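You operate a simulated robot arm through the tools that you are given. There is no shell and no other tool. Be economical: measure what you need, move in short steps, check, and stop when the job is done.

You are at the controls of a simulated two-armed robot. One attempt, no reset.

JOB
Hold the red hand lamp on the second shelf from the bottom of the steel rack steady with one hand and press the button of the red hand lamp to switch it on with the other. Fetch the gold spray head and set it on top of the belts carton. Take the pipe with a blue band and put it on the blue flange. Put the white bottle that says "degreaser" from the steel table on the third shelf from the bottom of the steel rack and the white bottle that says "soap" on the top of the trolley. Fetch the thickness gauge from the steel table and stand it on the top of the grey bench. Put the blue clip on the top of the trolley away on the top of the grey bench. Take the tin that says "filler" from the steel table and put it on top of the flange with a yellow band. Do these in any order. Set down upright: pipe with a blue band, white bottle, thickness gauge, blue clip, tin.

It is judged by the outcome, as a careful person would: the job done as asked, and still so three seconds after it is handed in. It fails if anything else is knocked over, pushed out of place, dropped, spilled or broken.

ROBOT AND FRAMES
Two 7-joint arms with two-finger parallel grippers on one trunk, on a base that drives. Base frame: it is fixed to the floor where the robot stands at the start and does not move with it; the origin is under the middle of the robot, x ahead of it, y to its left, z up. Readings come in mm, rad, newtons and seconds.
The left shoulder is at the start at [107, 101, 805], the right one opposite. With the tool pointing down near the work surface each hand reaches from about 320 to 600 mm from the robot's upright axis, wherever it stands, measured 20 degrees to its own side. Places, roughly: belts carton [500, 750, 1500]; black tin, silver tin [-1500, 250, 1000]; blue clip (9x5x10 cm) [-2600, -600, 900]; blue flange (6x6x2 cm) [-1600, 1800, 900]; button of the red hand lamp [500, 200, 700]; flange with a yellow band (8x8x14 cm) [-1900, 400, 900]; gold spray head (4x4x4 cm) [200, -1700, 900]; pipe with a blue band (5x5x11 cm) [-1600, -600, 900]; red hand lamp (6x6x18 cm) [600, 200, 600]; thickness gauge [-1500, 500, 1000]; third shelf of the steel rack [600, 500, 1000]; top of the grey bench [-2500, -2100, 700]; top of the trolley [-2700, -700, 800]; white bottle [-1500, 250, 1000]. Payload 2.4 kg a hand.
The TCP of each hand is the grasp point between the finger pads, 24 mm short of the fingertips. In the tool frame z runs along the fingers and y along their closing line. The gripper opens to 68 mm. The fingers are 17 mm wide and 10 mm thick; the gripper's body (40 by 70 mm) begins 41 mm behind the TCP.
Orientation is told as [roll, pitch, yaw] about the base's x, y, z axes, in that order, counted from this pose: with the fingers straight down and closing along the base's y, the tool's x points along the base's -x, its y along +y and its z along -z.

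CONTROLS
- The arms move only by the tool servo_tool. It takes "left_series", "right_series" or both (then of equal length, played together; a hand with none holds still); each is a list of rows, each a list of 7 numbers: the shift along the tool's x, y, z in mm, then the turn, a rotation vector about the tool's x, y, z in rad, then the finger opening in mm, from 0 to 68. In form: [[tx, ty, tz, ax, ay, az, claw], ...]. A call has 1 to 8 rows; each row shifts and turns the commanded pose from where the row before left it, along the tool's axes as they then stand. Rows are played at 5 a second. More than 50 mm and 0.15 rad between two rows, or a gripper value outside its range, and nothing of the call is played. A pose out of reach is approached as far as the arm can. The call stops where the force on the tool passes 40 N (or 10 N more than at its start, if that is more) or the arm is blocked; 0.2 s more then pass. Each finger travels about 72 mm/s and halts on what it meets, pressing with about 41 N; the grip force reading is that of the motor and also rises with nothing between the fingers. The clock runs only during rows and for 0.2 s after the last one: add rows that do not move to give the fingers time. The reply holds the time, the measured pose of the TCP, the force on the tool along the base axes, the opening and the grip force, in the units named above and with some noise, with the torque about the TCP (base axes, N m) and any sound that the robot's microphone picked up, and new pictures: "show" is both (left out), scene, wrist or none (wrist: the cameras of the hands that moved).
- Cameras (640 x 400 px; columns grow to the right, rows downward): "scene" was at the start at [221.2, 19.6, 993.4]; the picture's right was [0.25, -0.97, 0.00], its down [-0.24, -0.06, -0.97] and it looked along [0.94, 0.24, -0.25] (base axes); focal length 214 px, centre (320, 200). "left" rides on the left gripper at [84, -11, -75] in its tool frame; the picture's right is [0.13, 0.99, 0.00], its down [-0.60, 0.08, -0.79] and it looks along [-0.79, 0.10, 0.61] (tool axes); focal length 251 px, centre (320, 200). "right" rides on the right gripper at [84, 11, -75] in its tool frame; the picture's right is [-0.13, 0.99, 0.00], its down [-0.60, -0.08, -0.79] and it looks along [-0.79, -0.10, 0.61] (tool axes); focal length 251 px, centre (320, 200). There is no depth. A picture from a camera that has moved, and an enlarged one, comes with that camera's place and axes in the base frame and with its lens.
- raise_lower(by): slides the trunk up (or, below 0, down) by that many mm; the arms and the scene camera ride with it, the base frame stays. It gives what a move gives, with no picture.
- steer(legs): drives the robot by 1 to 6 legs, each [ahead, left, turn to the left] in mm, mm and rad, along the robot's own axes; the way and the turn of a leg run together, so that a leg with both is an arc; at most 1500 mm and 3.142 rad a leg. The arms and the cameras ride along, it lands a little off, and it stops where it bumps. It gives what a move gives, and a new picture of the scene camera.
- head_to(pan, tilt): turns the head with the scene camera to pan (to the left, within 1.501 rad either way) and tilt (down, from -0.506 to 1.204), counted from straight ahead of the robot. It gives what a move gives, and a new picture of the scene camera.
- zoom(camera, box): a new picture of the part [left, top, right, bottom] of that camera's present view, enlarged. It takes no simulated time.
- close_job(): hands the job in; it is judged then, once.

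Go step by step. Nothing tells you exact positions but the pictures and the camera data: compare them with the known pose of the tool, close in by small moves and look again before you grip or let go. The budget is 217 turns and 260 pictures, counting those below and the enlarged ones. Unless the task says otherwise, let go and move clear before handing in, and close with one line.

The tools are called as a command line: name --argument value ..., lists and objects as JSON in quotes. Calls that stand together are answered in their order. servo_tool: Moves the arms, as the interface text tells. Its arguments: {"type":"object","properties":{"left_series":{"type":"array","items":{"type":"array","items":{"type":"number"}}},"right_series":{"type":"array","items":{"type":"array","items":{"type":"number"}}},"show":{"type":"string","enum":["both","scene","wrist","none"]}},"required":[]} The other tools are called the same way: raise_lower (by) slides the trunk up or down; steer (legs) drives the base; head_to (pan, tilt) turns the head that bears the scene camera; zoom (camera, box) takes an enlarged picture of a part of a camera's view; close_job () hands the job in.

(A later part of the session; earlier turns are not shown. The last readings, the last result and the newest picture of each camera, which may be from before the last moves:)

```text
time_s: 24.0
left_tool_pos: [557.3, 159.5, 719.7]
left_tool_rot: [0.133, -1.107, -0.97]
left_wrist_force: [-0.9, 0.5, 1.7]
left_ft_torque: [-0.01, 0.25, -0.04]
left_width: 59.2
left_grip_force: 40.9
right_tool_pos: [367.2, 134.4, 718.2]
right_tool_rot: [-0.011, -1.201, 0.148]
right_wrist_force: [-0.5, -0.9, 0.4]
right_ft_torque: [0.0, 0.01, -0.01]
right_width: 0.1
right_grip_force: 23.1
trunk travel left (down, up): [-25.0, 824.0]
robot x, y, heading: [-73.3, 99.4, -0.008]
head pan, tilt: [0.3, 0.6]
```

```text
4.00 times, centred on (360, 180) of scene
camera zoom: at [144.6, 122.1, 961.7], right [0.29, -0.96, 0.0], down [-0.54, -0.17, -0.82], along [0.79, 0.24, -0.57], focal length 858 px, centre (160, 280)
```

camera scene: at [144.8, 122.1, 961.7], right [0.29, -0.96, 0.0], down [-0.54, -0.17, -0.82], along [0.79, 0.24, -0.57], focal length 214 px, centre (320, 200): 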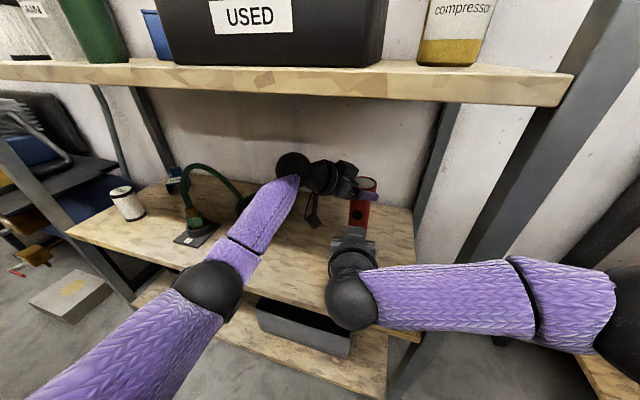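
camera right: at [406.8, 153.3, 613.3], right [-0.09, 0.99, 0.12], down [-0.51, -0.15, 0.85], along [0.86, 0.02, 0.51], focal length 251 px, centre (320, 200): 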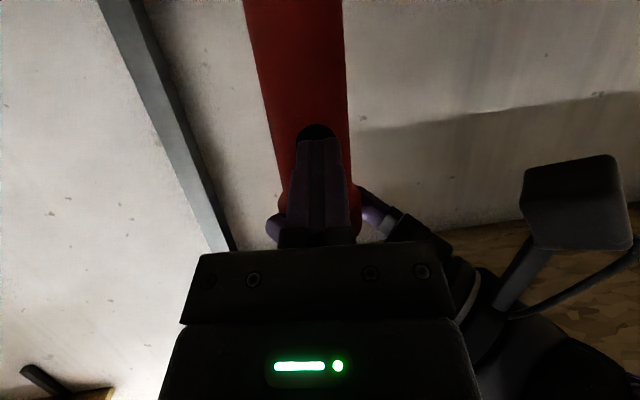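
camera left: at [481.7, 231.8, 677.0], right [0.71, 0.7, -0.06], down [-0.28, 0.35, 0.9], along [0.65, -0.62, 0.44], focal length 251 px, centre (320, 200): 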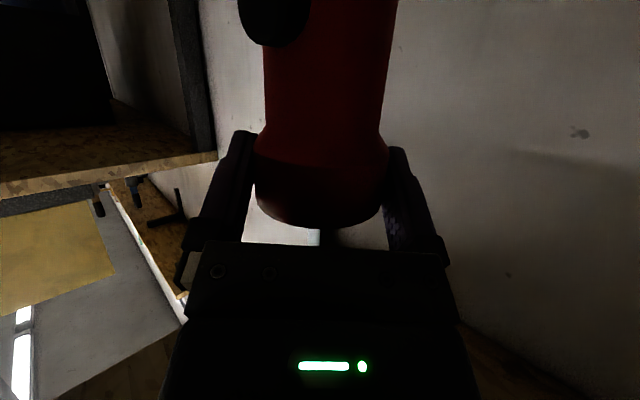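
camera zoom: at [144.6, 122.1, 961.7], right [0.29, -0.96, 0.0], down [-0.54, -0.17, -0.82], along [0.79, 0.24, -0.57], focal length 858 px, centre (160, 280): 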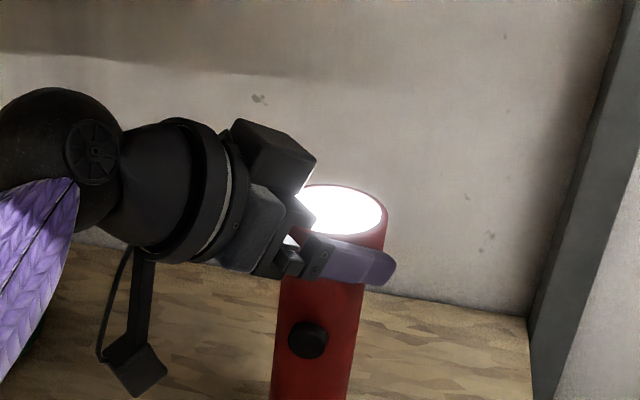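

The lamp is lit. Open the left hand and back it straight out.

servo_tool --left_series '[[0, 0, 0, 0, 0, 0, 68], [0, 0, 0, 0, 0, 0, 68], [0, 0, -20, 0, 0, 0, 68], [0, 0, -35, 0, 0, 0, 68], [0, 0, -45, 0, 0, 0, 68], [0, 0, -45, 0, 0, 0, 68], [0, 0, -45, 0, 0, 0, 68], [0, 0, -45, 0, 0, 0, 68]]' --right_series '[[0, 0, 0, 0, 0, 0, 0], [0, 0, 0, 0, 0, 0, 0], [0, 0, 0, 0, 0, 0, 0], [0, 0, 0, 0, 0, 0, 0], [0, -30, 0, 0, 0, 0, 0], [0, -30, 0, 0, 0, 0, 0], [0, 0, 0, 0, 0, 0, 0], [0, 0, 0, 0, 0, 0, 0]]' --show "none"

steer --legs '[[-400, 0, 0]]'

```text
time_s: 25.8
left_tool_pos: [409.4, 311.8, 823.9]
left_tool_rot: [0.132, -1.11, -0.968]
left_wrist_force: [0.4, 0.2, -0.2]
left_ft_torque: [0.0, -0.05, 0.03]
left_width: 68.0
left_grip_force: 0.2
right_tool_pos: [375.5, 76.2, 719.2]
right_tool_rot: [-0.01, -1.202, 0.147]
right_wrist_force: [-0.3, -0.2, 0.4]
right_ft_torque: [0.02, 0.02, 0.02]
right_width: 0.0
right_grip_force: 23.3
trunk travel left (down, up): [-25.0, 824.0]
robot x, y, heading: [-73.2, 100.5, -0.004]
head pan, tilt: [0.3, 0.6]
```

```text
time_s: 28.3
left_tool_pos: [15.6, 313.0, 824.1]
left_tool_rot: [0.134, -1.109, -0.967]
left_wrist_force: [0.4, 0.6, 0.3]
left_ft_torque: [0.0, 0.01, 0.02]
left_width: 68.2
left_grip_force: 0.0
right_tool_pos: [-16.7, 77.7, 718.6]
right_tool_rot: [-0.009, -1.202, 0.148]
right_wrist_force: [-0.3, -0.5, 0.2]
right_ft_torque: [0.0, -0.01, 0.01]
right_width: 0.1
right_grip_force: 23.7
trunk travel left (down, up): [-25.0, 824.0]
robot x, y, heading: [-466.2, 100.4, -0.005]
head pan, tilt: [0.3, 0.6]
camera scene: at [-249.4, 123.3, 961.6], right [0.29, -0.96, 0.0], down [-0.54, -0.17, -0.82], along [0.79, 0.24, -0.57], focal length 214 px, centre (320, 200)
```

scene: 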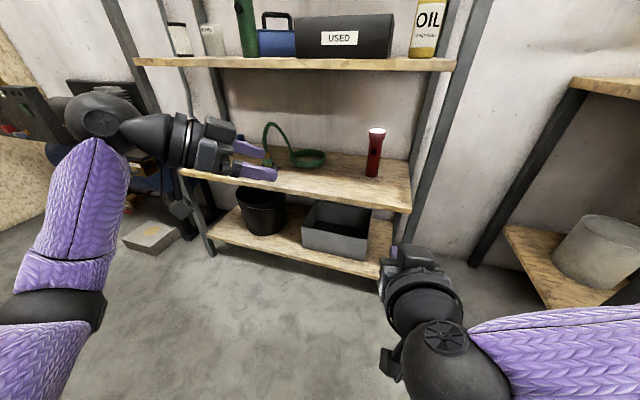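

Lamp stands, lit. Now survey the upper rack and the right side of the room.

head_to --pan 0.3 --tilt -0.2

head_to --pan -1.3 --tilt 0.15

```text
time_s: 29.4
left_tool_pos: [16.4, 312.6, 823.6]
left_tool_rot: [0.135, -1.107, -0.968]
left_wrist_force: [-0.9, 0.0, 0.0]
left_ft_torque: [0.0, 0.0, 0.01]
left_width: 68.1
left_grip_force: 0.0
right_tool_pos: [-17.5, 77.5, 719.4]
right_tool_rot: [-0.009, -1.202, 0.149]
right_wrist_force: [0.1, 0.2, 0.0]
right_ft_torque: [-0.01, 0.01, 0.0]
right_width: 0.0
right_grip_force: 23.5
trunk travel left (down, up): [-25.0, 824.0]
robot x, y, heading: [-468.3, 98.5, -0.001]
head pan, tilt: [0.3, -0.201]
camera scene: at [-254.3, 121.8, 1034.3], right [0.29, -0.96, 0.0], down [0.19, 0.06, -0.98], along [0.94, 0.29, 0.2], focal length 214 px, centre (320, 200)
```

scene: 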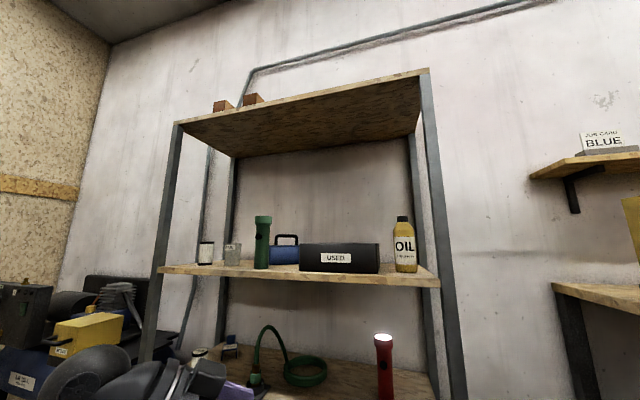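

```text
time_s: 31.1
left_tool_pos: [15.9, 313.4, 824.4]
left_tool_rot: [0.134, -1.108, -0.968]
left_wrist_force: [0.2, 0.1, -0.1]
left_ft_torque: [-0.01, 0.0, 0.0]
left_width: 67.9
left_grip_force: 0.1
right_tool_pos: [-18.9, 78.4, 719.1]
right_tool_rot: [-0.01, -1.203, 0.15]
right_wrist_force: [-0.5, 0.1, -0.2]
right_ft_torque: [0.0, 0.04, 0.01]
right_width: 0.0
right_grip_force: 24.2
trunk travel left (down, up): [-25.0, 824.0]
robot x, y, heading: [-465.2, 100.4, -0.002]
head pan, tilt: [-1.3, 0.15]
camera scene: at [-309.4, 8.0, 1003.2], right [-0.96, -0.26, 0.0], down [-0.04, 0.14, -0.99], along [0.26, -0.95, -0.15], focal length 214 px, centre (320, 200)
```

scene: 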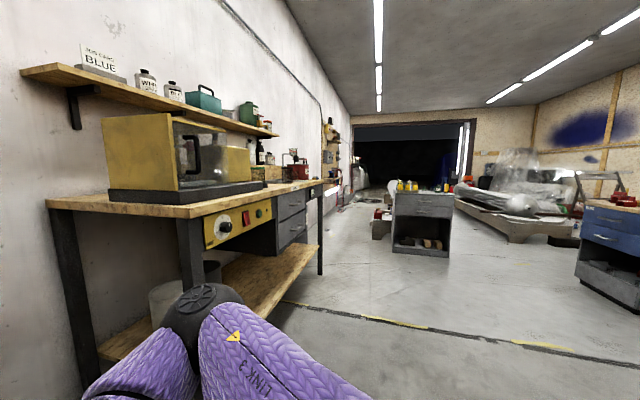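

zoom --camera "scene" --box '[230, 100, 390, 200]'

zoom --camera "scene" --box '[20, 30, 180, 130]'

head_to --pan 1.45 --tilt 0.15

```text
4.00 times, centred on (310, 150) of scene
camera zoom: at [-309.4, 8.0, 1003.2], right [-0.96, -0.26, 0.0], down [-0.04, 0.14, -0.99], along [0.26, -0.95, -0.15], focal length 858 px, centre (360, 400)
```

zoom: 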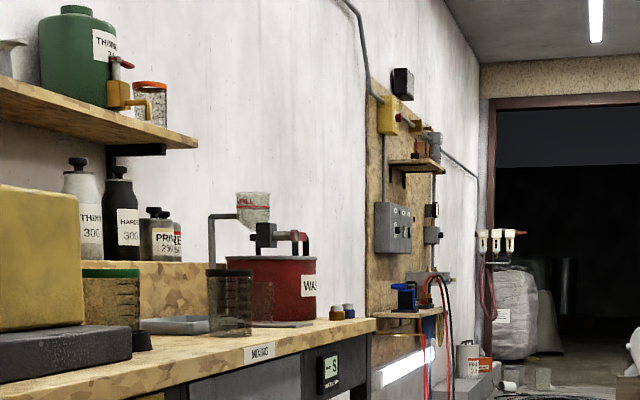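

```text
4.00 times, centred on (100, 80) of scene
camera zoom: at [-309.4, 8.0, 1003.2], right [-0.96, -0.26, 0.0], down [-0.04, 0.14, -0.99], along [0.26, -0.95, -0.15], focal length 858 px, centre (1200, 680)
```

zoom: 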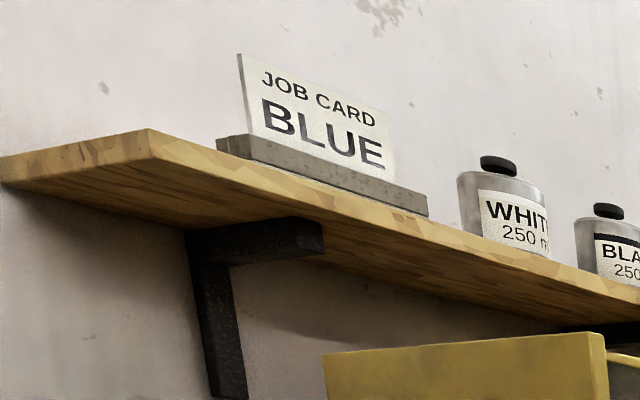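

```text
time_s: 33.5
left_tool_pos: [15.8, 312.5, 824.7]
left_tool_rot: [0.134, -1.108, -0.968]
left_wrist_force: [0.1, 0.3, 0.3]
left_ft_torque: [0.0, 0.04, -0.04]
left_width: 68.1
left_grip_force: 0.0
right_tool_pos: [-17.2, 78.0, 718.6]
right_tool_rot: [-0.011, -1.202, 0.148]
right_wrist_force: [-0.4, 0.0, -0.2]
right_ft_torque: [-0.01, 0.01, 0.0]
right_width: 0.0
right_grip_force: 23.6
trunk travel left (down, up): [-25.0, 824.0]
robot x, y, heading: [-463.7, 103.2, -0.006]
head pan, tilt: [1.45, 0.15]
camera scene: at [-322.4, 189.5, 1003.2], right [0.99, -0.12, 0.0], down [-0.02, -0.15, -0.99], along [0.12, 0.98, -0.15], focal length 214 px, centre (320, 200)
```

scene: 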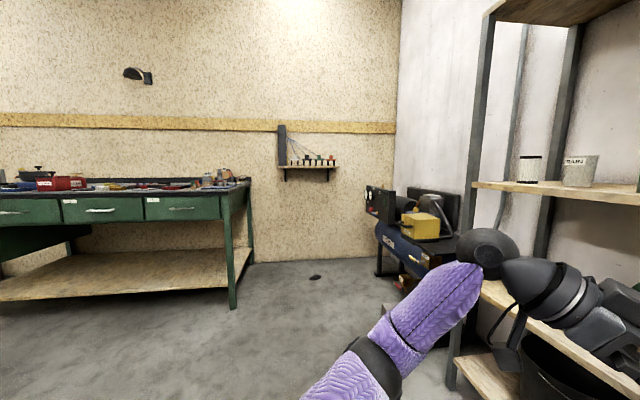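

The two small caps at the bench end (near [200,-1700]) look like the spray heads. First restore both hands to pointing down and raise the trunk.

servo_tool --left_series '[[0, 0, 0, 0, 0.14, 0, 68], [0, 0, 0, 0, 0.14, 0, 68], [0, 0, 0, 0, 0.14, 0, 68], [0, 0, 0, 0, 0.14, 0, 68], [0, 0, 0, 0, 0.14, 0, 68], [0, 0, 0, 0, 0.14, 0, 68], [0, 0, 0, 0, 0.14, 0, 68], [0, 0, 0, 0, 0.13, 0, 68]]' --right_series '[[0, -20, 0, 0, 0.15, 0, 68], [0, -20, 0, 0, 0.15, 0, 68], [0, -20, 0, 0, 0.15, 0, 68], [0, -20, 0, 0, 0.15, 0, 68], [0, -20, 0, 0, 0.15, 0, 68], [0, -20, 0, 0, 0.15, 0, 68], [0, -10, 0, 0, 0.15, 0, 68], [0, 0, 0, 0, 0.15, 0, 68]]' --show "none"

servo_tool --left_series '[[0, 0, 0, 0, 0, -0.145, 68], [0, 0, 0, 0, 0, -0.145, 68], [0, 0, 0, 0, 0, -0.145, 68], [0, 0, 0, 0, 0, -0.145, 68], [0, 0, 0, 0, 0, -0.145, 68], [0, 0, 0, 0, 0, -0.145, 68]]' --right_series '[[0, 0, 0, 0, 0, 0.13, 68], [0, 0, 0, 0, 0, 0, 68], [0, 0, 0, 0, 0, 0, 68], [0, 0, 0, 0, 0, 0, 68], [0, 0, 0, 0, 0, 0, 68], [0, 0, 0, 0, 0, 0, 68]]' --show "none"

raise_lower --by 200

```text
time_s: 34.6
left_tool_pos: [17.1, 311.1, 826.3]
left_tool_rot: [0.071, -0.495, -0.883]
left_wrist_force: [18.9, -15.0, -6.1]
left_ft_torque: [-0.21, -0.3, 0.17]
left_width: 68.2
left_grip_force: 0.0
right_tool_pos: [-6.9, -11.7, 719.0]
right_tool_rot: [-0.005, -0.528, 0.141]
right_wrist_force: [-0.8, 1.4, -0.1]
right_ft_torque: [-0.02, 0.02, 0.0]
right_width: 67.9
right_grip_force: 0.2
trunk travel left (down, up): [-25.0, 824.0]
robot x, y, heading: [-465.8, 99.5, -0.003]
head pan, tilt: [1.45, 0.15]
stopped in row 5 (left hand): the force on the tool passed its limit at 78 N (the readings are from after the stop); the commanded pose is now the measured one
```

```text
time_s: 34.9
left_tool_pos: [18.9, 311.4, 825.8]
left_tool_rot: [0.067, -0.501, -0.867]
left_wrist_force: [2.5, -4.2, -2.0]
left_ft_torque: [-0.02, -0.07, 0.23]
left_width: 68.0
left_grip_force: 0.1
right_tool_pos: [-6.2, -13.6, 719.0]
right_tool_rot: [0.009, -0.529, 0.118]
right_wrist_force: [0.2, 0.2, 0.6]
right_ft_torque: [-0.01, 0.02, 0.03]
right_width: 68.0
right_grip_force: 0.0
trunk travel left (down, up): [-25.0, 824.0]
robot x, y, heading: [-464.5, 101.5, -0.006]
head pan, tilt: [1.45, 0.15]
stopped in row 1 (left hand): the force on the tool passed its limit at 62 N (the readings are from after the stop); the commanded pose is now the measured one
```

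```text
time_s: 35.4
left_tool_pos: [18.4, 310.6, 836.5]
left_tool_rot: [0.069, -0.511, -0.863]
left_wrist_force: [11.2, -6.4, -4.2]
left_ft_torque: [-0.13, -0.17, -0.19]
left_width: 68.1
left_grip_force: 0.0
right_tool_pos: [-5.2, -12.1, 729.4]
right_tool_rot: [0.009, -0.531, 0.119]
right_wrist_force: [1.4, -0.5, -0.1]
right_ft_torque: [0.01, -0.01, -0.04]
right_width: 68.0
right_grip_force: 0.0
trunk travel left (down, up): [-34.0, 815.0]
robot x, y, heading: [-466.6, 99.6, -0.005]
head pan, tilt: [1.45, 0.15]
stopped: the force on the tool passed its limit at 47 N (the readings are from after the stop); the commanded pose is now the measured one
```

The left arm is touching something — probably the turned head. Look at it.

head_to --pan 0.5 --tilt 0.3

```text
time_s: 36.6
left_tool_pos: [18.1, 310.7, 837.3]
left_tool_rot: [0.067, -0.509, -0.862]
left_wrist_force: [17.1, -13.6, -4.2]
left_ft_torque: [0.03, -0.05, 0.26]
left_width: 67.8
left_grip_force: 0.2
right_tool_pos: [-6.9, -13.4, 730.3]
right_tool_rot: [0.006, -0.53, 0.117]
right_wrist_force: [0.5, 0.0, 0.5]
right_ft_torque: [0.01, -0.01, 0.0]
right_width: 68.1
right_grip_force: 0.1
trunk travel left (down, up): [-34.0, 815.0]
robot x, y, heading: [-463.2, 101.1, -0.001]
head pan, tilt: [0.499, 0.3]
camera scene: at [-255.2, 141.9, 998.7], right [0.48, -0.88, 0.0], down [-0.26, -0.14, -0.96], along [0.84, 0.46, -0.3], focal length 214 px, centre (320, 200)
```

scene: 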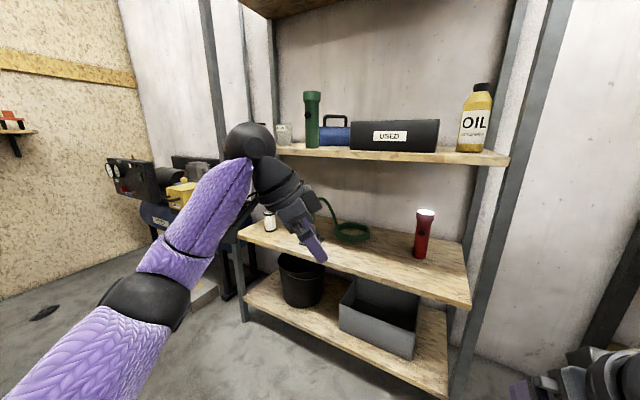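

Likely the hand folding against its own forearm. Tilt back slightly and yaw back outward first.

servo_tool --left_series '[[0, 0, 0, 0, -0.12, 0, 68], [0, 0, 0, -0.08, 0, -0.12, 68], [0, 0, 0, -0.08, 0, -0.12, 68], [0, 0, 0, -0.08, 0, -0.12, 68], [0, 0, 0, -0.08, 0, -0.12, 68], [0, 0, 0, -0.08, 0, -0.12, 68], [0, 0, 0, -0.08, 0, -0.12, 68], [0, 0, 0, 0, 0, 0, 68]]' --right_series '[[0, 0, 0, 0, 0.13, 0, 68], [0, 0, 0, 0, 0.13, 0, 68], [0, 0, 0, 0, 0.13, 0, 68], [0, 0, 0, 0, 0.14, 0, 68], [0, -20, 0, 0, 0, 0.1, 68], [0, -20, 0, 0, 0, 0, 68], [0, -20, 0, 0, 0, 0, 68], [0, -20, 0, 0, 0, 0, 68]]' --show "none"

servo_tool --left_series '[[0, 0, 0, 0, 0.13, 0, 68], [0, 0, 0, 0, 0.13, 0, 68], [0, 0, 0, 0, 0.13, 0, 68], [0, 0, 0, 0, 0.13, 0, 68], [0, 0, 0, 0, 0.1, 0, 68]]' --show "none"

```text
time_s: 38.4
left_tool_pos: [19.8, 311.3, 836.6]
left_tool_rot: [0.01, -0.662, 0.033]
left_wrist_force: [-0.9, 0.8, 0.1]
left_ft_torque: [0.02, -0.01, -0.02]
left_width: 67.8
left_grip_force: 0.0
right_tool_pos: [-3.7, -94.9, 727.9]
right_tool_rot: [0.006, -0.001, 0.022]
right_wrist_force: [0.2, 0.0, 0.1]
right_ft_torque: [0.01, 0.03, -0.01]
right_width: 68.2
right_grip_force: 0.0
trunk travel left (down, up): [-34.0, 815.0]
robot x, y, heading: [-466.2, 99.9, -0.001]
head pan, tilt: [0.499, 0.3]
```

```text
time_s: 39.6
left_tool_pos: [18.9, 310.7, 837.8]
left_tool_rot: [0.006, -0.04, 0.037]
left_wrist_force: [-0.2, -0.5, -0.1]
left_ft_torque: [0.01, 0.02, -0.02]
left_width: 67.9
left_grip_force: 0.0
right_tool_pos: [-1.3, -92.8, 728.7]
right_tool_rot: [0.005, 0.0, 0.023]
right_wrist_force: [-0.4, -0.2, -0.7]
right_ft_torque: [0.02, -0.01, 0.03]
right_width: 68.3
right_grip_force: 0.0
trunk travel left (down, up): [-34.0, 815.0]
robot x, y, heading: [-465.7, 100.3, -0.004]
head pan, tilt: [0.499, 0.3]
```

Both hands point down. Raise the trunk, tuck the hands and drive to the right bench's far end.

servo_tool --left_series '[[20, 0, 0, 0, 0.04, 0.03, 68], [20, 0, 0, 0, 0, 0, 68], [20, 0, 0, 0, 0, 0, 68], [20, 0, 0, 0, 0, 0, 68]]' --right_series '[[15, 0, -30, 0, 0, 0.02, 68], [15, 0, -30, 0, 0, 0, 68], [15, 0, -30, 0, 0, 0, 68], [20, 0, -20, 0, 0, 0, 68]]' --show "none"

raise_lower --by 200

head_to --pan -0.3 --tilt 0.4

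steer --legs '[[0, -1500, 0], [0, -136, 0], [110, 0, 0]]'

```text
time_s: 40.6
left_tool_pos: [-61.2, 309.7, 835.4]
left_tool_rot: [0.006, 0.0, 0.005]
left_wrist_force: [-0.4, -0.5, 0.2]
left_ft_torque: [0.01, 0.0, -0.02]
left_width: 68.1
left_grip_force: 0.1
right_tool_pos: [-68.1, -93.6, 839.7]
right_tool_rot: [0.007, 0.002, 0.002]
right_wrist_force: [-0.2, 1.1, -0.4]
right_ft_torque: [0.02, 0.03, -0.03]
right_width: 68.1
right_grip_force: 0.0
trunk travel left (down, up): [-34.0, 815.0]
robot x, y, heading: [-463.8, 105.3, -0.004]
head pan, tilt: [0.499, 0.3]
```

```text
time_s: 42.8
left_tool_pos: [-60.3, 310.2, 1035.2]
left_tool_rot: [0.007, 0.0, 0.004]
left_wrist_force: [-0.3, 0.6, -0.1]
left_ft_torque: [0.0, 0.01, 0.0]
left_width: 68.1
left_grip_force: 0.0
right_tool_pos: [-67.4, -92.5, 1039.3]
right_tool_rot: [0.005, 0.0, 0.001]
right_wrist_force: [0.2, -0.1, -0.3]
right_ft_torque: [-0.03, 0.02, -0.01]
right_width: 68.2
right_grip_force: 0.0
trunk travel left (down, up): [-234.0, 615.0]
robot x, y, heading: [-465.4, 101.2, -0.005]
head pan, tilt: [0.499, 0.3]
```

```text
time_s: 43.9
left_tool_pos: [-59.8, 309.8, 1036.7]
left_tool_rot: [0.008, -0.001, 0.007]
left_wrist_force: [0.5, -0.9, 0.4]
left_ft_torque: [-0.03, 0.02, -0.01]
left_width: 68.0
left_grip_force: 0.0
right_tool_pos: [-68.1, -92.5, 1039.5]
right_tool_rot: [0.004, -0.002, 0.002]
right_wrist_force: [-1.3, -0.6, -0.4]
right_ft_torque: [0.01, 0.01, -0.06]
right_width: 68.0
right_grip_force: 0.1
trunk travel left (down, up): [-234.0, 615.0]
robot x, y, heading: [-464.1, 101.5, -0.005]
head pan, tilt: [-0.3, 0.4]
camera scene: at [-311.3, 70.0, 1195.7], right [-0.3, -0.95, 0.0], down [-0.37, 0.12, -0.92], along [0.88, -0.27, -0.39], focal length 214 px, centre (320, 200)
```

scene: 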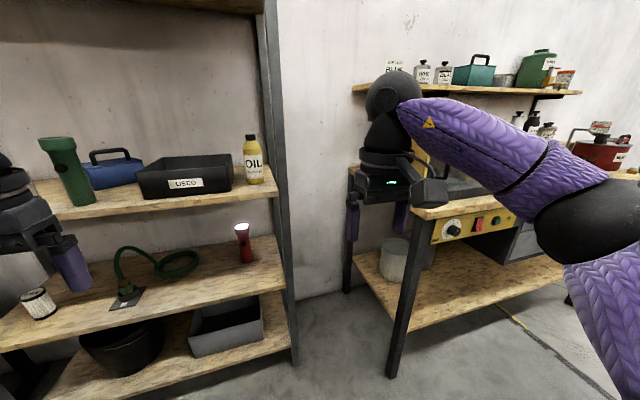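

```text
time_s: 53.0
left_tool_pos: [48.1, -1309.6, 1036.1]
left_tool_rot: [0.006, 0.0, 0.016]
left_wrist_force: [0.4, -0.5, -0.1]
left_ft_torque: [0.01, -0.02, 0.01]
left_width: 68.1
left_grip_force: 0.1
right_tool_pos: [46.4, -1711.5, 1038.5]
right_tool_rot: [0.005, 0.001, 0.015]
right_wrist_force: [1.3, 0.2, 0.0]
right_ft_torque: [0.01, 0.02, 0.04]
right_width: 68.0
right_grip_force: 0.1
trunk travel left (down, up): [-234.0, 615.0]
robot x, y, heading: [-351.9, -1523.1, 0.01]
head pan, tilt: [-0.3, 0.4]
camera scene: at [-198.0, -1552.0, 1195.7], right [-0.29, -0.96, 0.0], down [-0.37, 0.11, -0.92], along [0.88, -0.26, -0.39], focal length 214 px, centre (320, 200)
```

scene: 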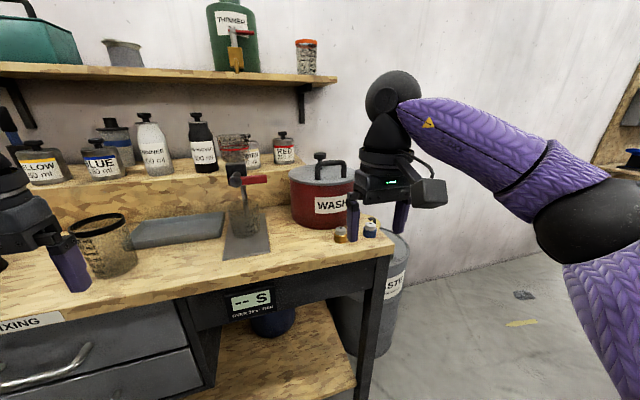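

zoom --camera "scene" --box '[280, 180, 440, 280]'

servo_tool --right_series '[[0, 0, 0, 0, 0, 0, 68]]' --show "wrist"

```text
4.00 times, centred on (360, 230) of scene
camera zoom: at [-198.0, -1552.0, 1195.7], right [-0.29, -0.96, 0.0], down [-0.37, 0.11, -0.92], along [0.88, -0.26, -0.39], focal length 858 px, centre (160, 80)
```

zoom: 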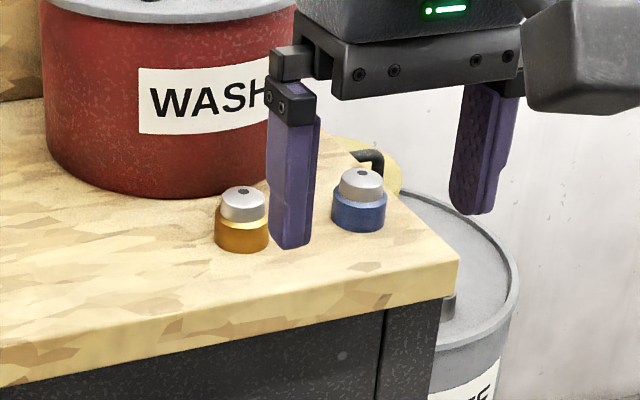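

```text
time_s: 53.4
left_tool_pos: [48.5, -1309.1, 1036.0]
left_tool_rot: [0.007, 0.0, 0.016]
left_wrist_force: [0.4, 0.2, -0.2]
left_ft_torque: [0.01, 0.0, -0.02]
left_width: 68.0
left_grip_force: 0.1
right_tool_pos: [48.2, -1713.0, 1039.6]
right_tool_rot: [0.006, 0.001, 0.014]
right_wrist_force: [0.3, 0.4, 0.6]
right_ft_torque: [-0.02, -0.04, 0.02]
right_width: 67.9
right_grip_force: 0.0
trunk travel left (down, up): [-234.0, 615.0]
robot x, y, heading: [-353.5, -1521.0, 0.009]
head pan, tilt: [-0.3, 0.4]
camera right: at [-36.4, -1701.8, 1114.0], right [0.12, 0.99, 0.01], down [0.6, -0.07, 0.79], along [0.79, -0.09, -0.61], focal length 251 px, centre (320, 200)
```

right: 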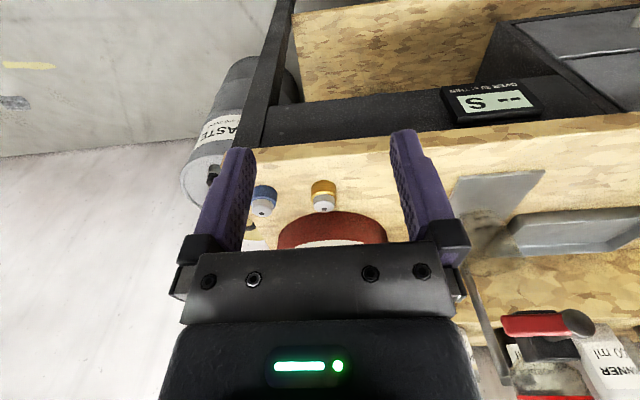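

Gold spray head at about [214, -1726, ~900]. Lift the left hand for clearance, drive forward 100 mm, and bring the right hand above it.

servo_tool --left_series '[[0, 0, -40, 0, 0, 0, 68], [0, 0, -40, 0, 0, 0, 68]]' --show "none"

steer --legs '[[100, 0, 0]]'

servo_tool --right_series '[[-33, -7, 20, 0, 0, 0, 68], [-33, -7, 20, 0, 0, 0, 68], [0, 0, 20, 0, 0, 0, 68], [0, 0, 0, 0, 0, 0, 68]]' --show "both"

```text
time_s: 54.0
left_tool_pos: [49.4, -1309.9, 1115.2]
left_tool_rot: [0.007, -0.001, 0.017]
left_wrist_force: [0.1, 0.0, 0.2]
left_ft_torque: [-0.03, -0.05, 0.01]
left_width: 68.0
left_grip_force: 0.1
right_tool_pos: [47.5, -1711.3, 1039.0]
right_tool_rot: [0.006, 0.001, 0.015]
right_wrist_force: [-0.7, -0.4, 0.8]
right_ft_torque: [0.04, -0.02, -0.01]
right_width: 68.0
right_grip_force: 0.1
trunk travel left (down, up): [-234.0, 615.0]
robot x, y, heading: [-351.5, -1523.4, 0.01]
head pan, tilt: [-0.3, 0.4]
```

```text
time_s: 55.1
left_tool_pos: [152.6, -1309.4, 1114.7]
left_tool_rot: [0.007, 0.0, 0.017]
left_wrist_force: [0.0, -0.4, 0.2]
left_ft_torque: [-0.02, -0.01, 0.0]
left_width: 68.1
left_grip_force: 0.0
right_tool_pos: [149.3, -1711.6, 1039.8]
right_tool_rot: [0.005, 0.001, 0.014]
right_wrist_force: [-0.6, 0.7, -0.2]
right_ft_torque: [0.01, -0.01, 0.02]
right_width: 67.9
right_grip_force: 0.0
trunk travel left (down, up): [-234.0, 615.0]
robot x, y, heading: [-249.7, -1519.0, 0.012]
head pan, tilt: [-0.3, 0.4]
camera scene: at [-95.8, -1551.4, 1195.7], right [-0.29, -0.96, 0.0], down [-0.37, 0.11, -0.92], along [0.88, -0.27, -0.39], focal length 214 px, centre (320, 200)
```

scene: 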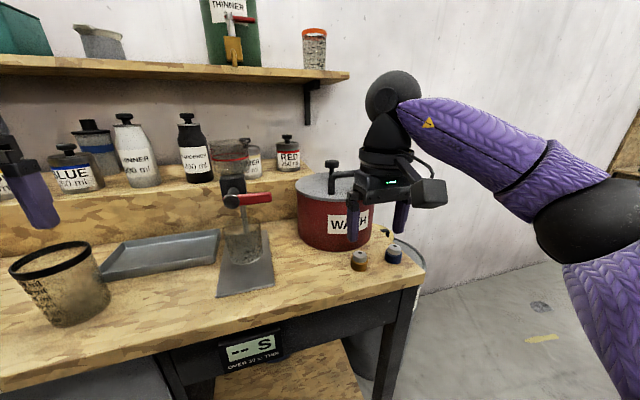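

```text
time_s: 56.1
left_tool_pos: [152.2, -1308.9, 1114.7]
left_tool_rot: [0.007, -0.001, 0.017]
left_wrist_force: [0.0, 1.2, 0.4]
left_ft_torque: [0.02, 0.01, -0.02]
left_width: 68.1
left_grip_force: 0.1
right_tool_pos: [215.3, -1723.7, 977.9]
right_tool_rot: [0.004, -0.001, 0.012]
right_wrist_force: [0.0, 0.7, -0.2]
right_ft_torque: [0.02, -0.01, -0.01]
right_width: 68.1
right_grip_force: 0.1
trunk travel left (down, up): [-234.0, 615.0]
robot x, y, heading: [-250.9, -1517.6, 0.006]
head pan, tilt: [-0.3, 0.4]
camera scene: at [-96.1, -1551.5, 1195.7], right [-0.29, -0.96, 0.0], down [-0.37, 0.11, -0.92], along [0.88, -0.27, -0.39], focal length 214 px, centre (320, 200)
camera right: at [131.0, -1713.7, 1053.0], right [0.12, 0.99, 0.01], down [0.6, -0.08, 0.79], along [0.79, -0.09, -0.61], focal length 251 px, centre (320, 200)
```

scene: 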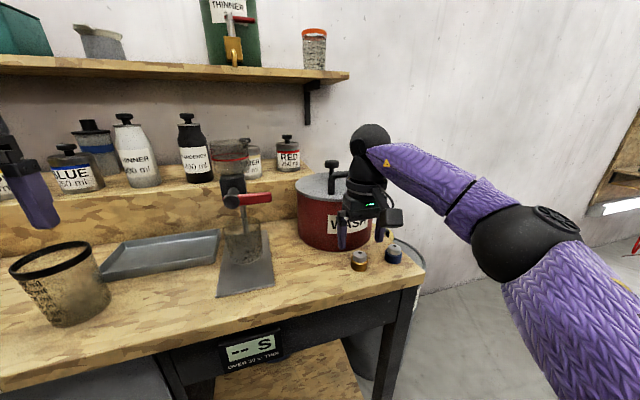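
right: 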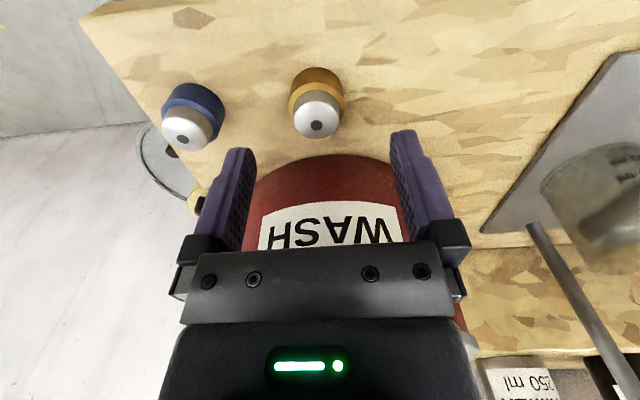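

servo_tool --right_series '[[-7, -2.5, 20, 0, 0, 0, 68], [0, 0, 20, 0, 0, 0, 68], [0, 0, 0, 0, 0, 0, 68]]' --show "wrist"

zoom --camera "scene" --box '[300, 180, 460, 280]'

```text
time_s: 57.0
left_tool_pos: [152.3, -1309.8, 1115.1]
left_tool_rot: [0.007, -0.001, 0.018]
left_wrist_force: [-0.4, 0.2, -0.1]
left_ft_torque: [0.05, -0.01, 0.0]
left_width: 68.1
left_grip_force: 0.0
right_tool_pos: [221.9, -1726.0, 938.2]
right_tool_rot: [0.005, 0.001, 0.014]
right_wrist_force: [0.3, 0.4, -0.2]
right_ft_torque: [-0.01, -0.01, -0.01]
right_width: 68.1
right_grip_force: 0.0
trunk travel left (down, up): [-234.0, 615.0]
robot x, y, heading: [-251.9, -1519.6, 0.009]
head pan, tilt: [-0.3, 0.4]
camera right: at [138.3, -1715.6, 1013.3], right [0.12, 0.99, 0.01], down [0.6, -0.08, 0.79], along [0.79, -0.09, -0.61], focal length 251 px, centre (320, 200)
```

right: 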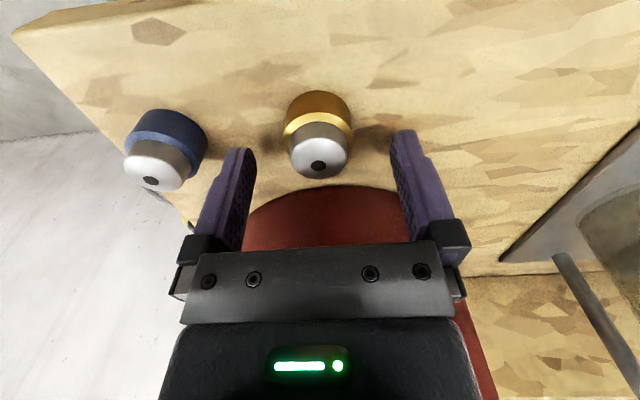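

```text
4.00 times, centred on (380, 230) of scene
camera zoom: at [-96.1, -1551.4, 1195.7], right [-0.29, -0.96, 0.0], down [-0.37, 0.11, -0.92], along [0.88, -0.27, -0.39], focal length 858 px, centre (80, 80)
```

zoom: 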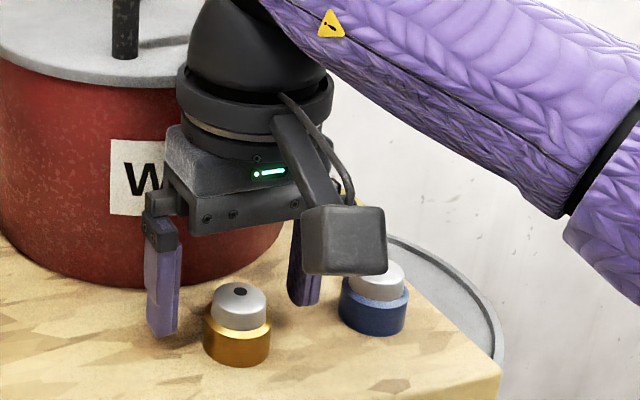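

servo_tool --right_series '[[-2, -1, 13, 0, 0, 0, 68], [0, 0, 13, 0, 0, 0, 68], [0, 0, 0, 0, 0, 0, 68]]' --show "wrist"

zoom --camera "scene" --box '[300, 200, 420, 275]'

```text
time_s: 57.5
left_tool_pos: [149.3, -1309.5, 1115.4]
left_tool_rot: [0.008, -0.002, 0.019]
left_wrist_force: [0.8, 0.4, -0.6]
left_ft_torque: [0.0, -0.01, 0.0]
left_width: 67.9
left_grip_force: 0.1
right_tool_pos: [223.3, -1730.0, 924.8]
right_tool_rot: [0.004, -0.019, 0.01]
right_wrist_force: [-7.2, 0.8, 17.3]
right_ft_torque: [-0.65, 0.31, -0.25]
right_width: 66.9
right_grip_force: 0.0
trunk travel left (down, up): [-234.0, 615.0]
robot x, y, heading: [-246.9, -1521.9, 0.007]
head pan, tilt: [-0.3, 0.4]
stopped in row 2 (right hand): the force on the tool passed its limit at 57 N (the readings are from after the stop); the commanded pose is now the measured one
camera right: at [138.6, -1717.8, 997.4], right [0.12, 0.99, 0.01], down [0.59, -0.08, 0.8], along [0.8, -0.09, -0.59], focal length 251 px, centre (320, 200)
```

right: 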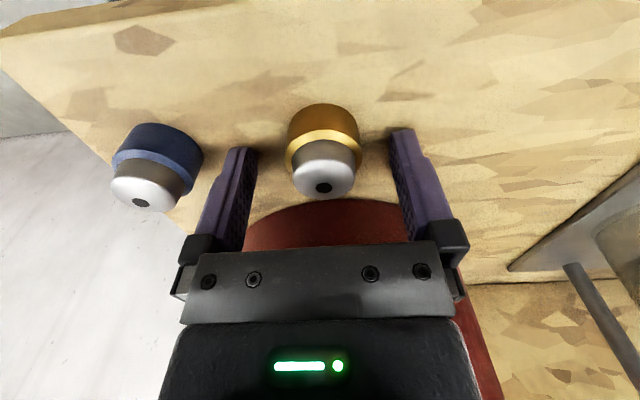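

```text
5.33 times, centred on (360, 238) of scene
camera zoom: at [-98.7, -1550.8, 1196.3], right [-0.29, -0.96, 0.0], down [-0.37, 0.11, -0.92], along [0.88, -0.27, -0.39], focal length 1144 px, centre (107, 0)
```

zoom: 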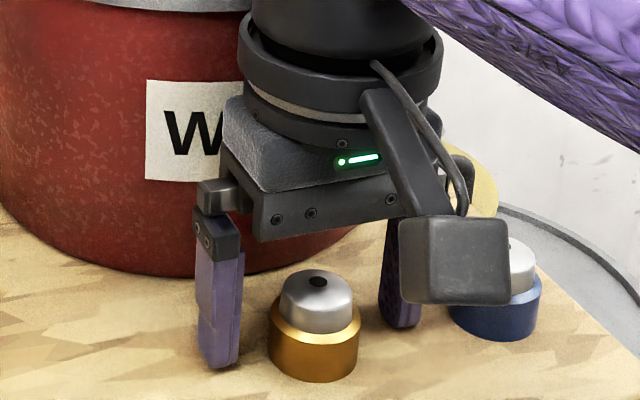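

The bench top is at z≈900 (fingers touched it). The head is really at about [209, -1725]; lift slightly and re-centre.

servo_tool --right_series '[[0, 0, -20, 0, 0.018, 0, 68], [14, 5, 0, 0, 0, 0, 68], [0, 0, 0, 0, 0, 0, 68]]' --show "wrist"

zoom --camera "scene" --box '[300, 200, 420, 275]'

```text
time_s: 58.3
left_tool_pos: [151.7, -1309.6, 1114.8]
left_tool_rot: [0.006, -0.001, 0.018]
left_wrist_force: [-0.1, 0.1, -0.3]
left_ft_torque: [0.0, 0.02, -0.02]
left_width: 68.1
left_grip_force: 0.0
right_tool_pos: [211.5, -1723.8, 943.3]
right_tool_rot: [0.005, 0.003, 0.012]
right_wrist_force: [-0.5, -0.9, -0.6]
right_ft_torque: [0.01, 0.0, -0.02]
right_width: 67.7
right_grip_force: 0.1
trunk travel left (down, up): [-234.0, 615.0]
robot x, y, heading: [-250.4, -1522.6, 0.01]
head pan, tilt: [-0.3, 0.4]
camera right: at [128.2, -1714.1, 1017.5], right [0.12, 0.99, 0.0], down [0.61, -0.08, 0.79], along [0.79, -0.09, -0.61], focal length 251 px, centre (320, 200)
```

right: 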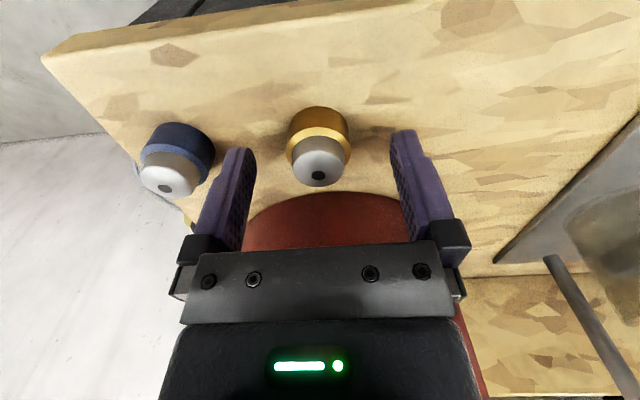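

```text
5.33 times, centred on (360, 238) of scene
camera zoom: at [-96.0, -1551.5, 1195.7], right [-0.29, -0.96, 0.0], down [-0.37, 0.11, -0.92], along [0.88, -0.27, -0.39], focal length 1144 px, centre (107, 0)
```

zoom: 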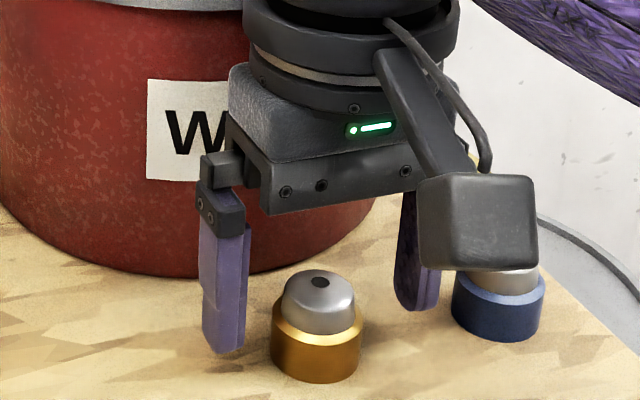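

Centred now. Descend 16 mm and grip.

servo_tool --right_series '[[0, -0.5, 8, 0, 0, 0, 68], [0, 0, 8, 0, 0, 0, 68], [0, 0, 0, 0, 0, 0, 30], [0, 0, 0, 0, 0, 0, 30], [0, 0, 0, 0, 0, 0, 30]]' --show "wrist"

```text
time_s: 59.5
left_tool_pos: [152.1, -1309.0, 1114.5]
left_tool_rot: [0.007, -0.002, 0.017]
left_wrist_force: [-0.4, -0.2, 0.0]
left_ft_torque: [0.02, -0.01, -0.01]
left_width: 68.1
left_grip_force: 0.0
right_tool_pos: [211.0, -1725.3, 926.1]
right_tool_rot: [0.006, 0.004, 0.012]
right_wrist_force: [0.0, -0.4, 0.3]
right_ft_torque: [0.01, 0.01, 0.02]
right_width: 32.7
right_grip_force: 41.0
trunk travel left (down, up): [-234.0, 615.0]
robot x, y, heading: [-249.9, -1521.3, 0.005]
head pan, tilt: [-0.3, 0.4]
camera right: at [127.9, -1714.9, 1000.9], right [0.12, 0.99, 0.0], down [0.61, -0.08, 0.79], along [0.79, -0.09, -0.61], focal length 251 px, centre (320, 200)
```

right: 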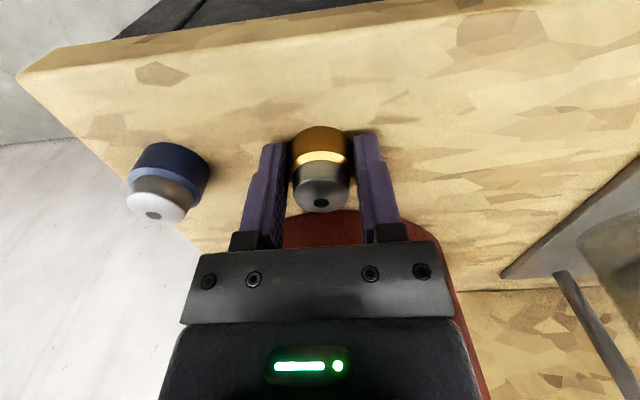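

Held. Lift, back off, and drive to the rack's left part with the trunk raised to see the cartons.

servo_tool --right_series '[[0, 0, -30, 0, 0, 0, 20], [0, 0, -40, 0, 0, 0, 20], [0, 0, -40, 0, 0, 0, 20], [25, 0, -40, 0, 0, 0, 20], [25, 0, 0, 0, 0, 0, 20]]' --show "none"

steer --legs '[[-300, 0, 0], [0, 1450, 0], [0, 950, 0]]'

raise_lower --by 450

head_to --pan 0.0 --tilt 0.1

```text
time_s: 60.7
left_tool_pos: [152.1, -1309.3, 1114.9]
left_tool_rot: [0.006, -0.001, 0.016]
left_wrist_force: [-0.4, 0.8, 0.6]
left_ft_torque: [-0.01, 0.0, 0.03]
left_width: 67.7
left_grip_force: 0.0
right_tool_pos: [161.6, -1725.0, 1075.9]
right_tool_rot: [0.005, 0.005, 0.011]
right_wrist_force: [0.0, 0.0, 0.0]
right_ft_torque: [0.0, -0.02, 0.01]
right_width: 32.6
right_grip_force: 41.3
trunk travel left (down, up): [-234.0, 615.0]
robot x, y, heading: [-250.7, -1522.1, 0.008]
head pan, tilt: [-0.3, 0.4]
```

```text
time_s: 74.2
left_tool_pos: [-179.4, 1100.0, 1115.5]
left_tool_rot: [0.007, 0.0, 0.016]
left_wrist_force: [0.2, 0.5, -0.2]
left_ft_torque: [0.01, -0.02, -0.01]
left_width: 67.9
left_grip_force: 0.0
right_tool_pos: [-168.8, 683.3, 1075.1]
right_tool_rot: [0.005, 0.002, 0.013]
right_wrist_force: [-0.5, -0.6, -0.7]
right_ft_torque: [-0.01, 0.01, 0.01]
right_width: 32.6
right_grip_force: 40.6
trunk travel left (down, up): [-234.0, 615.0]
robot x, y, heading: [-579.7, 886.3, 0.01]
head pan, tilt: [-0.3, 0.4]
camera scene: at [-427.2, 856.9, 1195.7], right [-0.29, -0.96, 0.0], down [-0.37, 0.11, -0.92], along [0.88, -0.26, -0.39], focal length 214 px, centre (320, 200)
```

scene: 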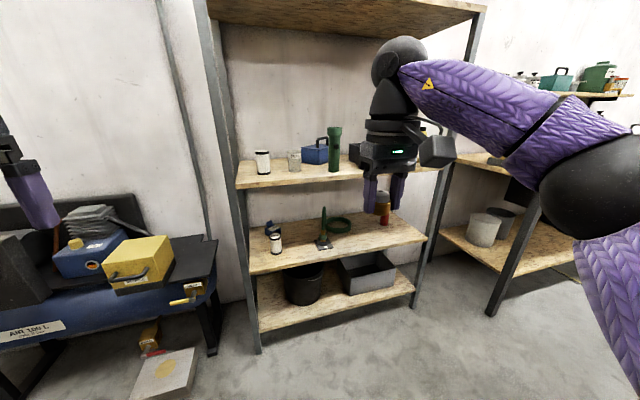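

```text
refused: 450 is not a number from -400 to 400
```

```text
time_s: 75.0
left_tool_pos: [-179.8, 1099.5, 1115.5]
left_tool_rot: [0.009, 0.0, 0.019]
left_wrist_force: [0.1, 0.0, -0.6]
left_ft_torque: [0.0, 0.03, -0.05]
left_width: 67.7
left_grip_force: 0.0
right_tool_pos: [-169.1, 683.3, 1075.2]
right_tool_rot: [0.006, 0.003, 0.014]
right_wrist_force: [0.3, 0.8, -0.6]
right_ft_torque: [-0.02, 0.01, -0.01]
right_width: 32.5
right_grip_force: 40.5
trunk travel left (down, up): [-234.0, 615.0]
robot x, y, heading: [-578.3, 888.7, 0.007]
head pan, tilt: [0.0, 0.099]
camera scene: at [-423.8, 884.2, 1223.6], right [0.01, -1.0, 0.0], down [-0.1, 0.0, -0.99], along [0.99, 0.01, -0.1], focal length 214 px, centre (320, 200)
```

scene: 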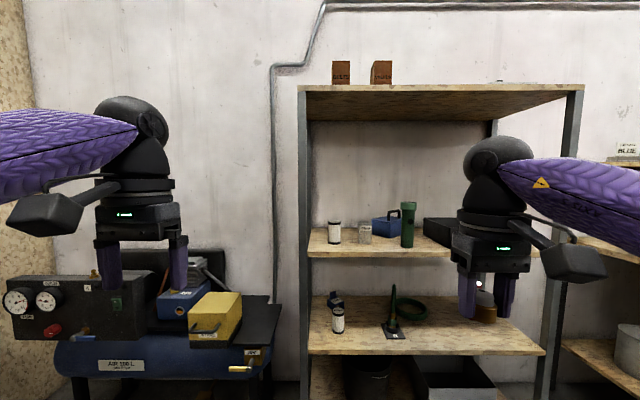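

raise_lower --by 400

raise_lower --by 150

head_to --pan 0.0 --tilt 0.3

zoom --camera "scene" --box '[260, 140, 420, 240]'

```text
time_s: 77.8
left_tool_pos: [-178.2, 1096.9, 1439.5]
left_tool_rot: [0.007, -0.007, 0.027]
left_wrist_force: [10.3, -4.0, -8.5]
left_ft_torque: [0.4, -0.11, 0.52]
left_width: 68.0
left_grip_force: 0.1
right_tool_pos: [-170.2, 683.5, 1399.8]
right_tool_rot: [0.005, 0.002, 0.012]
right_wrist_force: [-0.4, -0.9, -0.9]
right_ft_torque: [0.01, -0.01, -0.02]
right_width: 32.4
right_grip_force: 40.7
trunk travel left (down, up): [-557.0, 292.0]
robot x, y, heading: [-579.3, 882.8, 0.008]
head pan, tilt: [0.0, 0.099]
stopped: the force on the tool passed its limit at 51 N (the readings are from after the stop); the commanded pose is now the measured one
```

```text
time_s: 78.3
left_tool_pos: [-179.1, 1099.1, 1456.3]
left_tool_rot: [0.006, -0.014, 0.032]
left_wrist_force: [11.5, -5.3, -9.5]
left_ft_torque: [0.52, -0.09, 0.67]
left_width: 68.0
left_grip_force: 0.0
right_tool_pos: [-170.2, 683.0, 1416.1]
right_tool_rot: [0.005, 0.0, 0.013]
right_wrist_force: [0.2, 1.0, -1.7]
right_ft_torque: [-0.01, 0.01, -0.02]
right_width: 32.2
right_grip_force: 40.7
trunk travel left (down, up): [-574.0, 276.0]
robot x, y, heading: [-577.1, 886.5, 0.01]
head pan, tilt: [0.0, 0.099]
stopped: the force on the tool passed its limit at 45 N (the readings are from after the stop); the commanded pose is now the measured one
```

```text
time_s: 79.0
left_tool_pos: [-178.4, 1098.2, 1455.0]
left_tool_rot: [0.006, -0.012, 0.031]
left_wrist_force: [20.5, -9.8, -13.3]
left_ft_torque: [0.91, 0.37, 1.21]
left_width: 68.0
left_grip_force: 0.0
right_tool_pos: [-170.6, 684.1, 1415.2]
right_tool_rot: [0.006, 0.001, 0.012]
right_wrist_force: [0.0, -0.7, -0.8]
right_ft_torque: [0.01, 0.02, 0.01]
right_width: 32.2
right_grip_force: 40.2
trunk travel left (down, up): [-574.0, 276.0]
robot x, y, heading: [-577.9, 883.9, 0.009]
head pan, tilt: [0.0, 0.3]
camera scene: at [-470.8, 883.9, 1547.2], right [0.01, -1.0, 0.0], down [-0.3, 0.0, -0.96], along [0.96, 0.01, -0.3], focal length 214 px, centre (320, 200)
```

scene: 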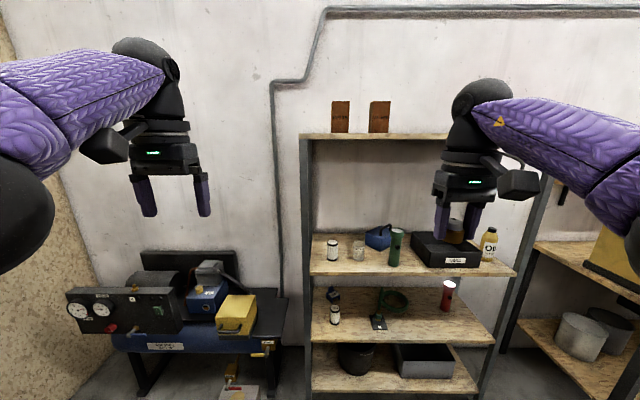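

```text
4.00 times, centred on (340, 190) of scene
camera zoom: at [-470.8, 883.9, 1547.2], right [0.01, -1.0, 0.0], down [-0.3, 0.0, -0.96], along [0.96, 0.01, -0.3], focal length 858 px, centre (240, 240)
```

zoom: 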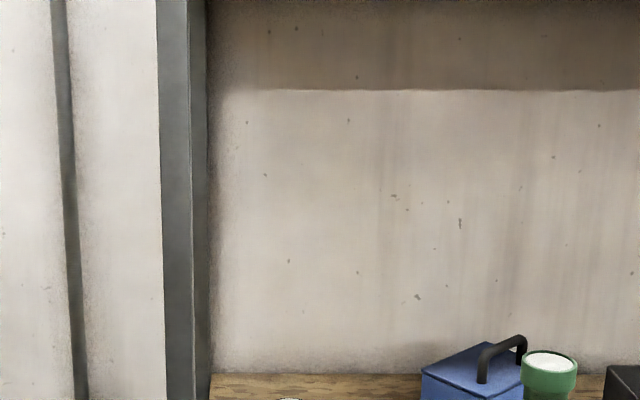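

servo_tool --left_series '[[-15, 0, 30, 0, 0, 0, 68], [-15, 0, 30, 0, 0, 0, 68], [-15, 0, 20, 0, 0, 0, 68]]' --show "none"

raise_lower --by 150

zoom --camera "scene" --box '[290, 90, 450, 190]'

```text
time_s: 79.8
left_tool_pos: [-132.3, 1100.7, 1375.5]
left_tool_rot: [0.004, -0.012, 0.031]
left_wrist_force: [0.3, -0.5, 0.5]
left_ft_torque: [0.0, 0.04, -0.02]
left_width: 68.0
left_grip_force: 0.0
right_tool_pos: [-168.0, 682.8, 1415.9]
right_tool_rot: [0.006, 0.004, 0.014]
right_wrist_force: [-0.5, -0.2, 0.0]
right_ft_torque: [-0.01, -0.03, -0.01]
right_width: 32.6
right_grip_force: 40.6
trunk travel left (down, up): [-574.0, 276.0]
robot x, y, heading: [-580.8, 884.9, 0.011]
head pan, tilt: [0.0, 0.3]
```

```text
time_s: 81.6
left_tool_pos: [-136.9, 1099.9, 1530.0]
left_tool_rot: [0.005, -0.023, 0.032]
left_wrist_force: [-0.1, 0.1, -0.4]
left_ft_torque: [-0.01, -0.01, 0.0]
left_width: 68.1
left_grip_force: 0.0
right_tool_pos: [-168.9, 684.6, 1566.1]
right_tool_rot: [0.005, 0.001, 0.012]
right_wrist_force: [-1.0, 0.6, -1.2]
right_ft_torque: [-0.01, 0.02, -0.02]
right_width: 32.3
right_grip_force: 41.4
trunk travel left (down, up): [-724.0, 126.0]
robot x, y, heading: [-582.1, 883.8, 0.007]
head pan, tilt: [0.0, 0.3]
```

```text
4.00 times, centred on (370, 140) of scene
camera zoom: at [-474.9, 883.8, 1697.1], right [0.01, -1.0, 0.0], down [-0.3, 0.0, -0.96], along [0.96, 0.01, -0.3], focal length 858 px, centre (120, 440)
```

zoom: 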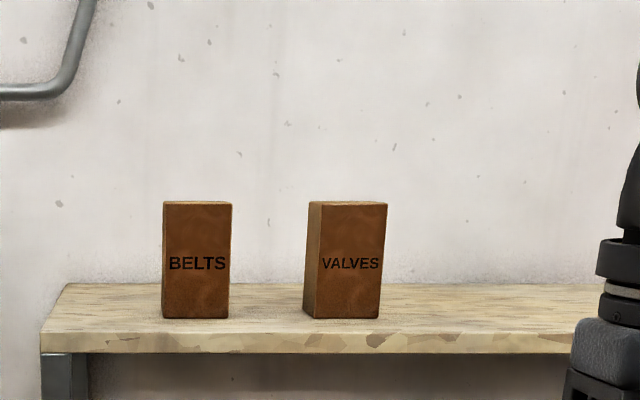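

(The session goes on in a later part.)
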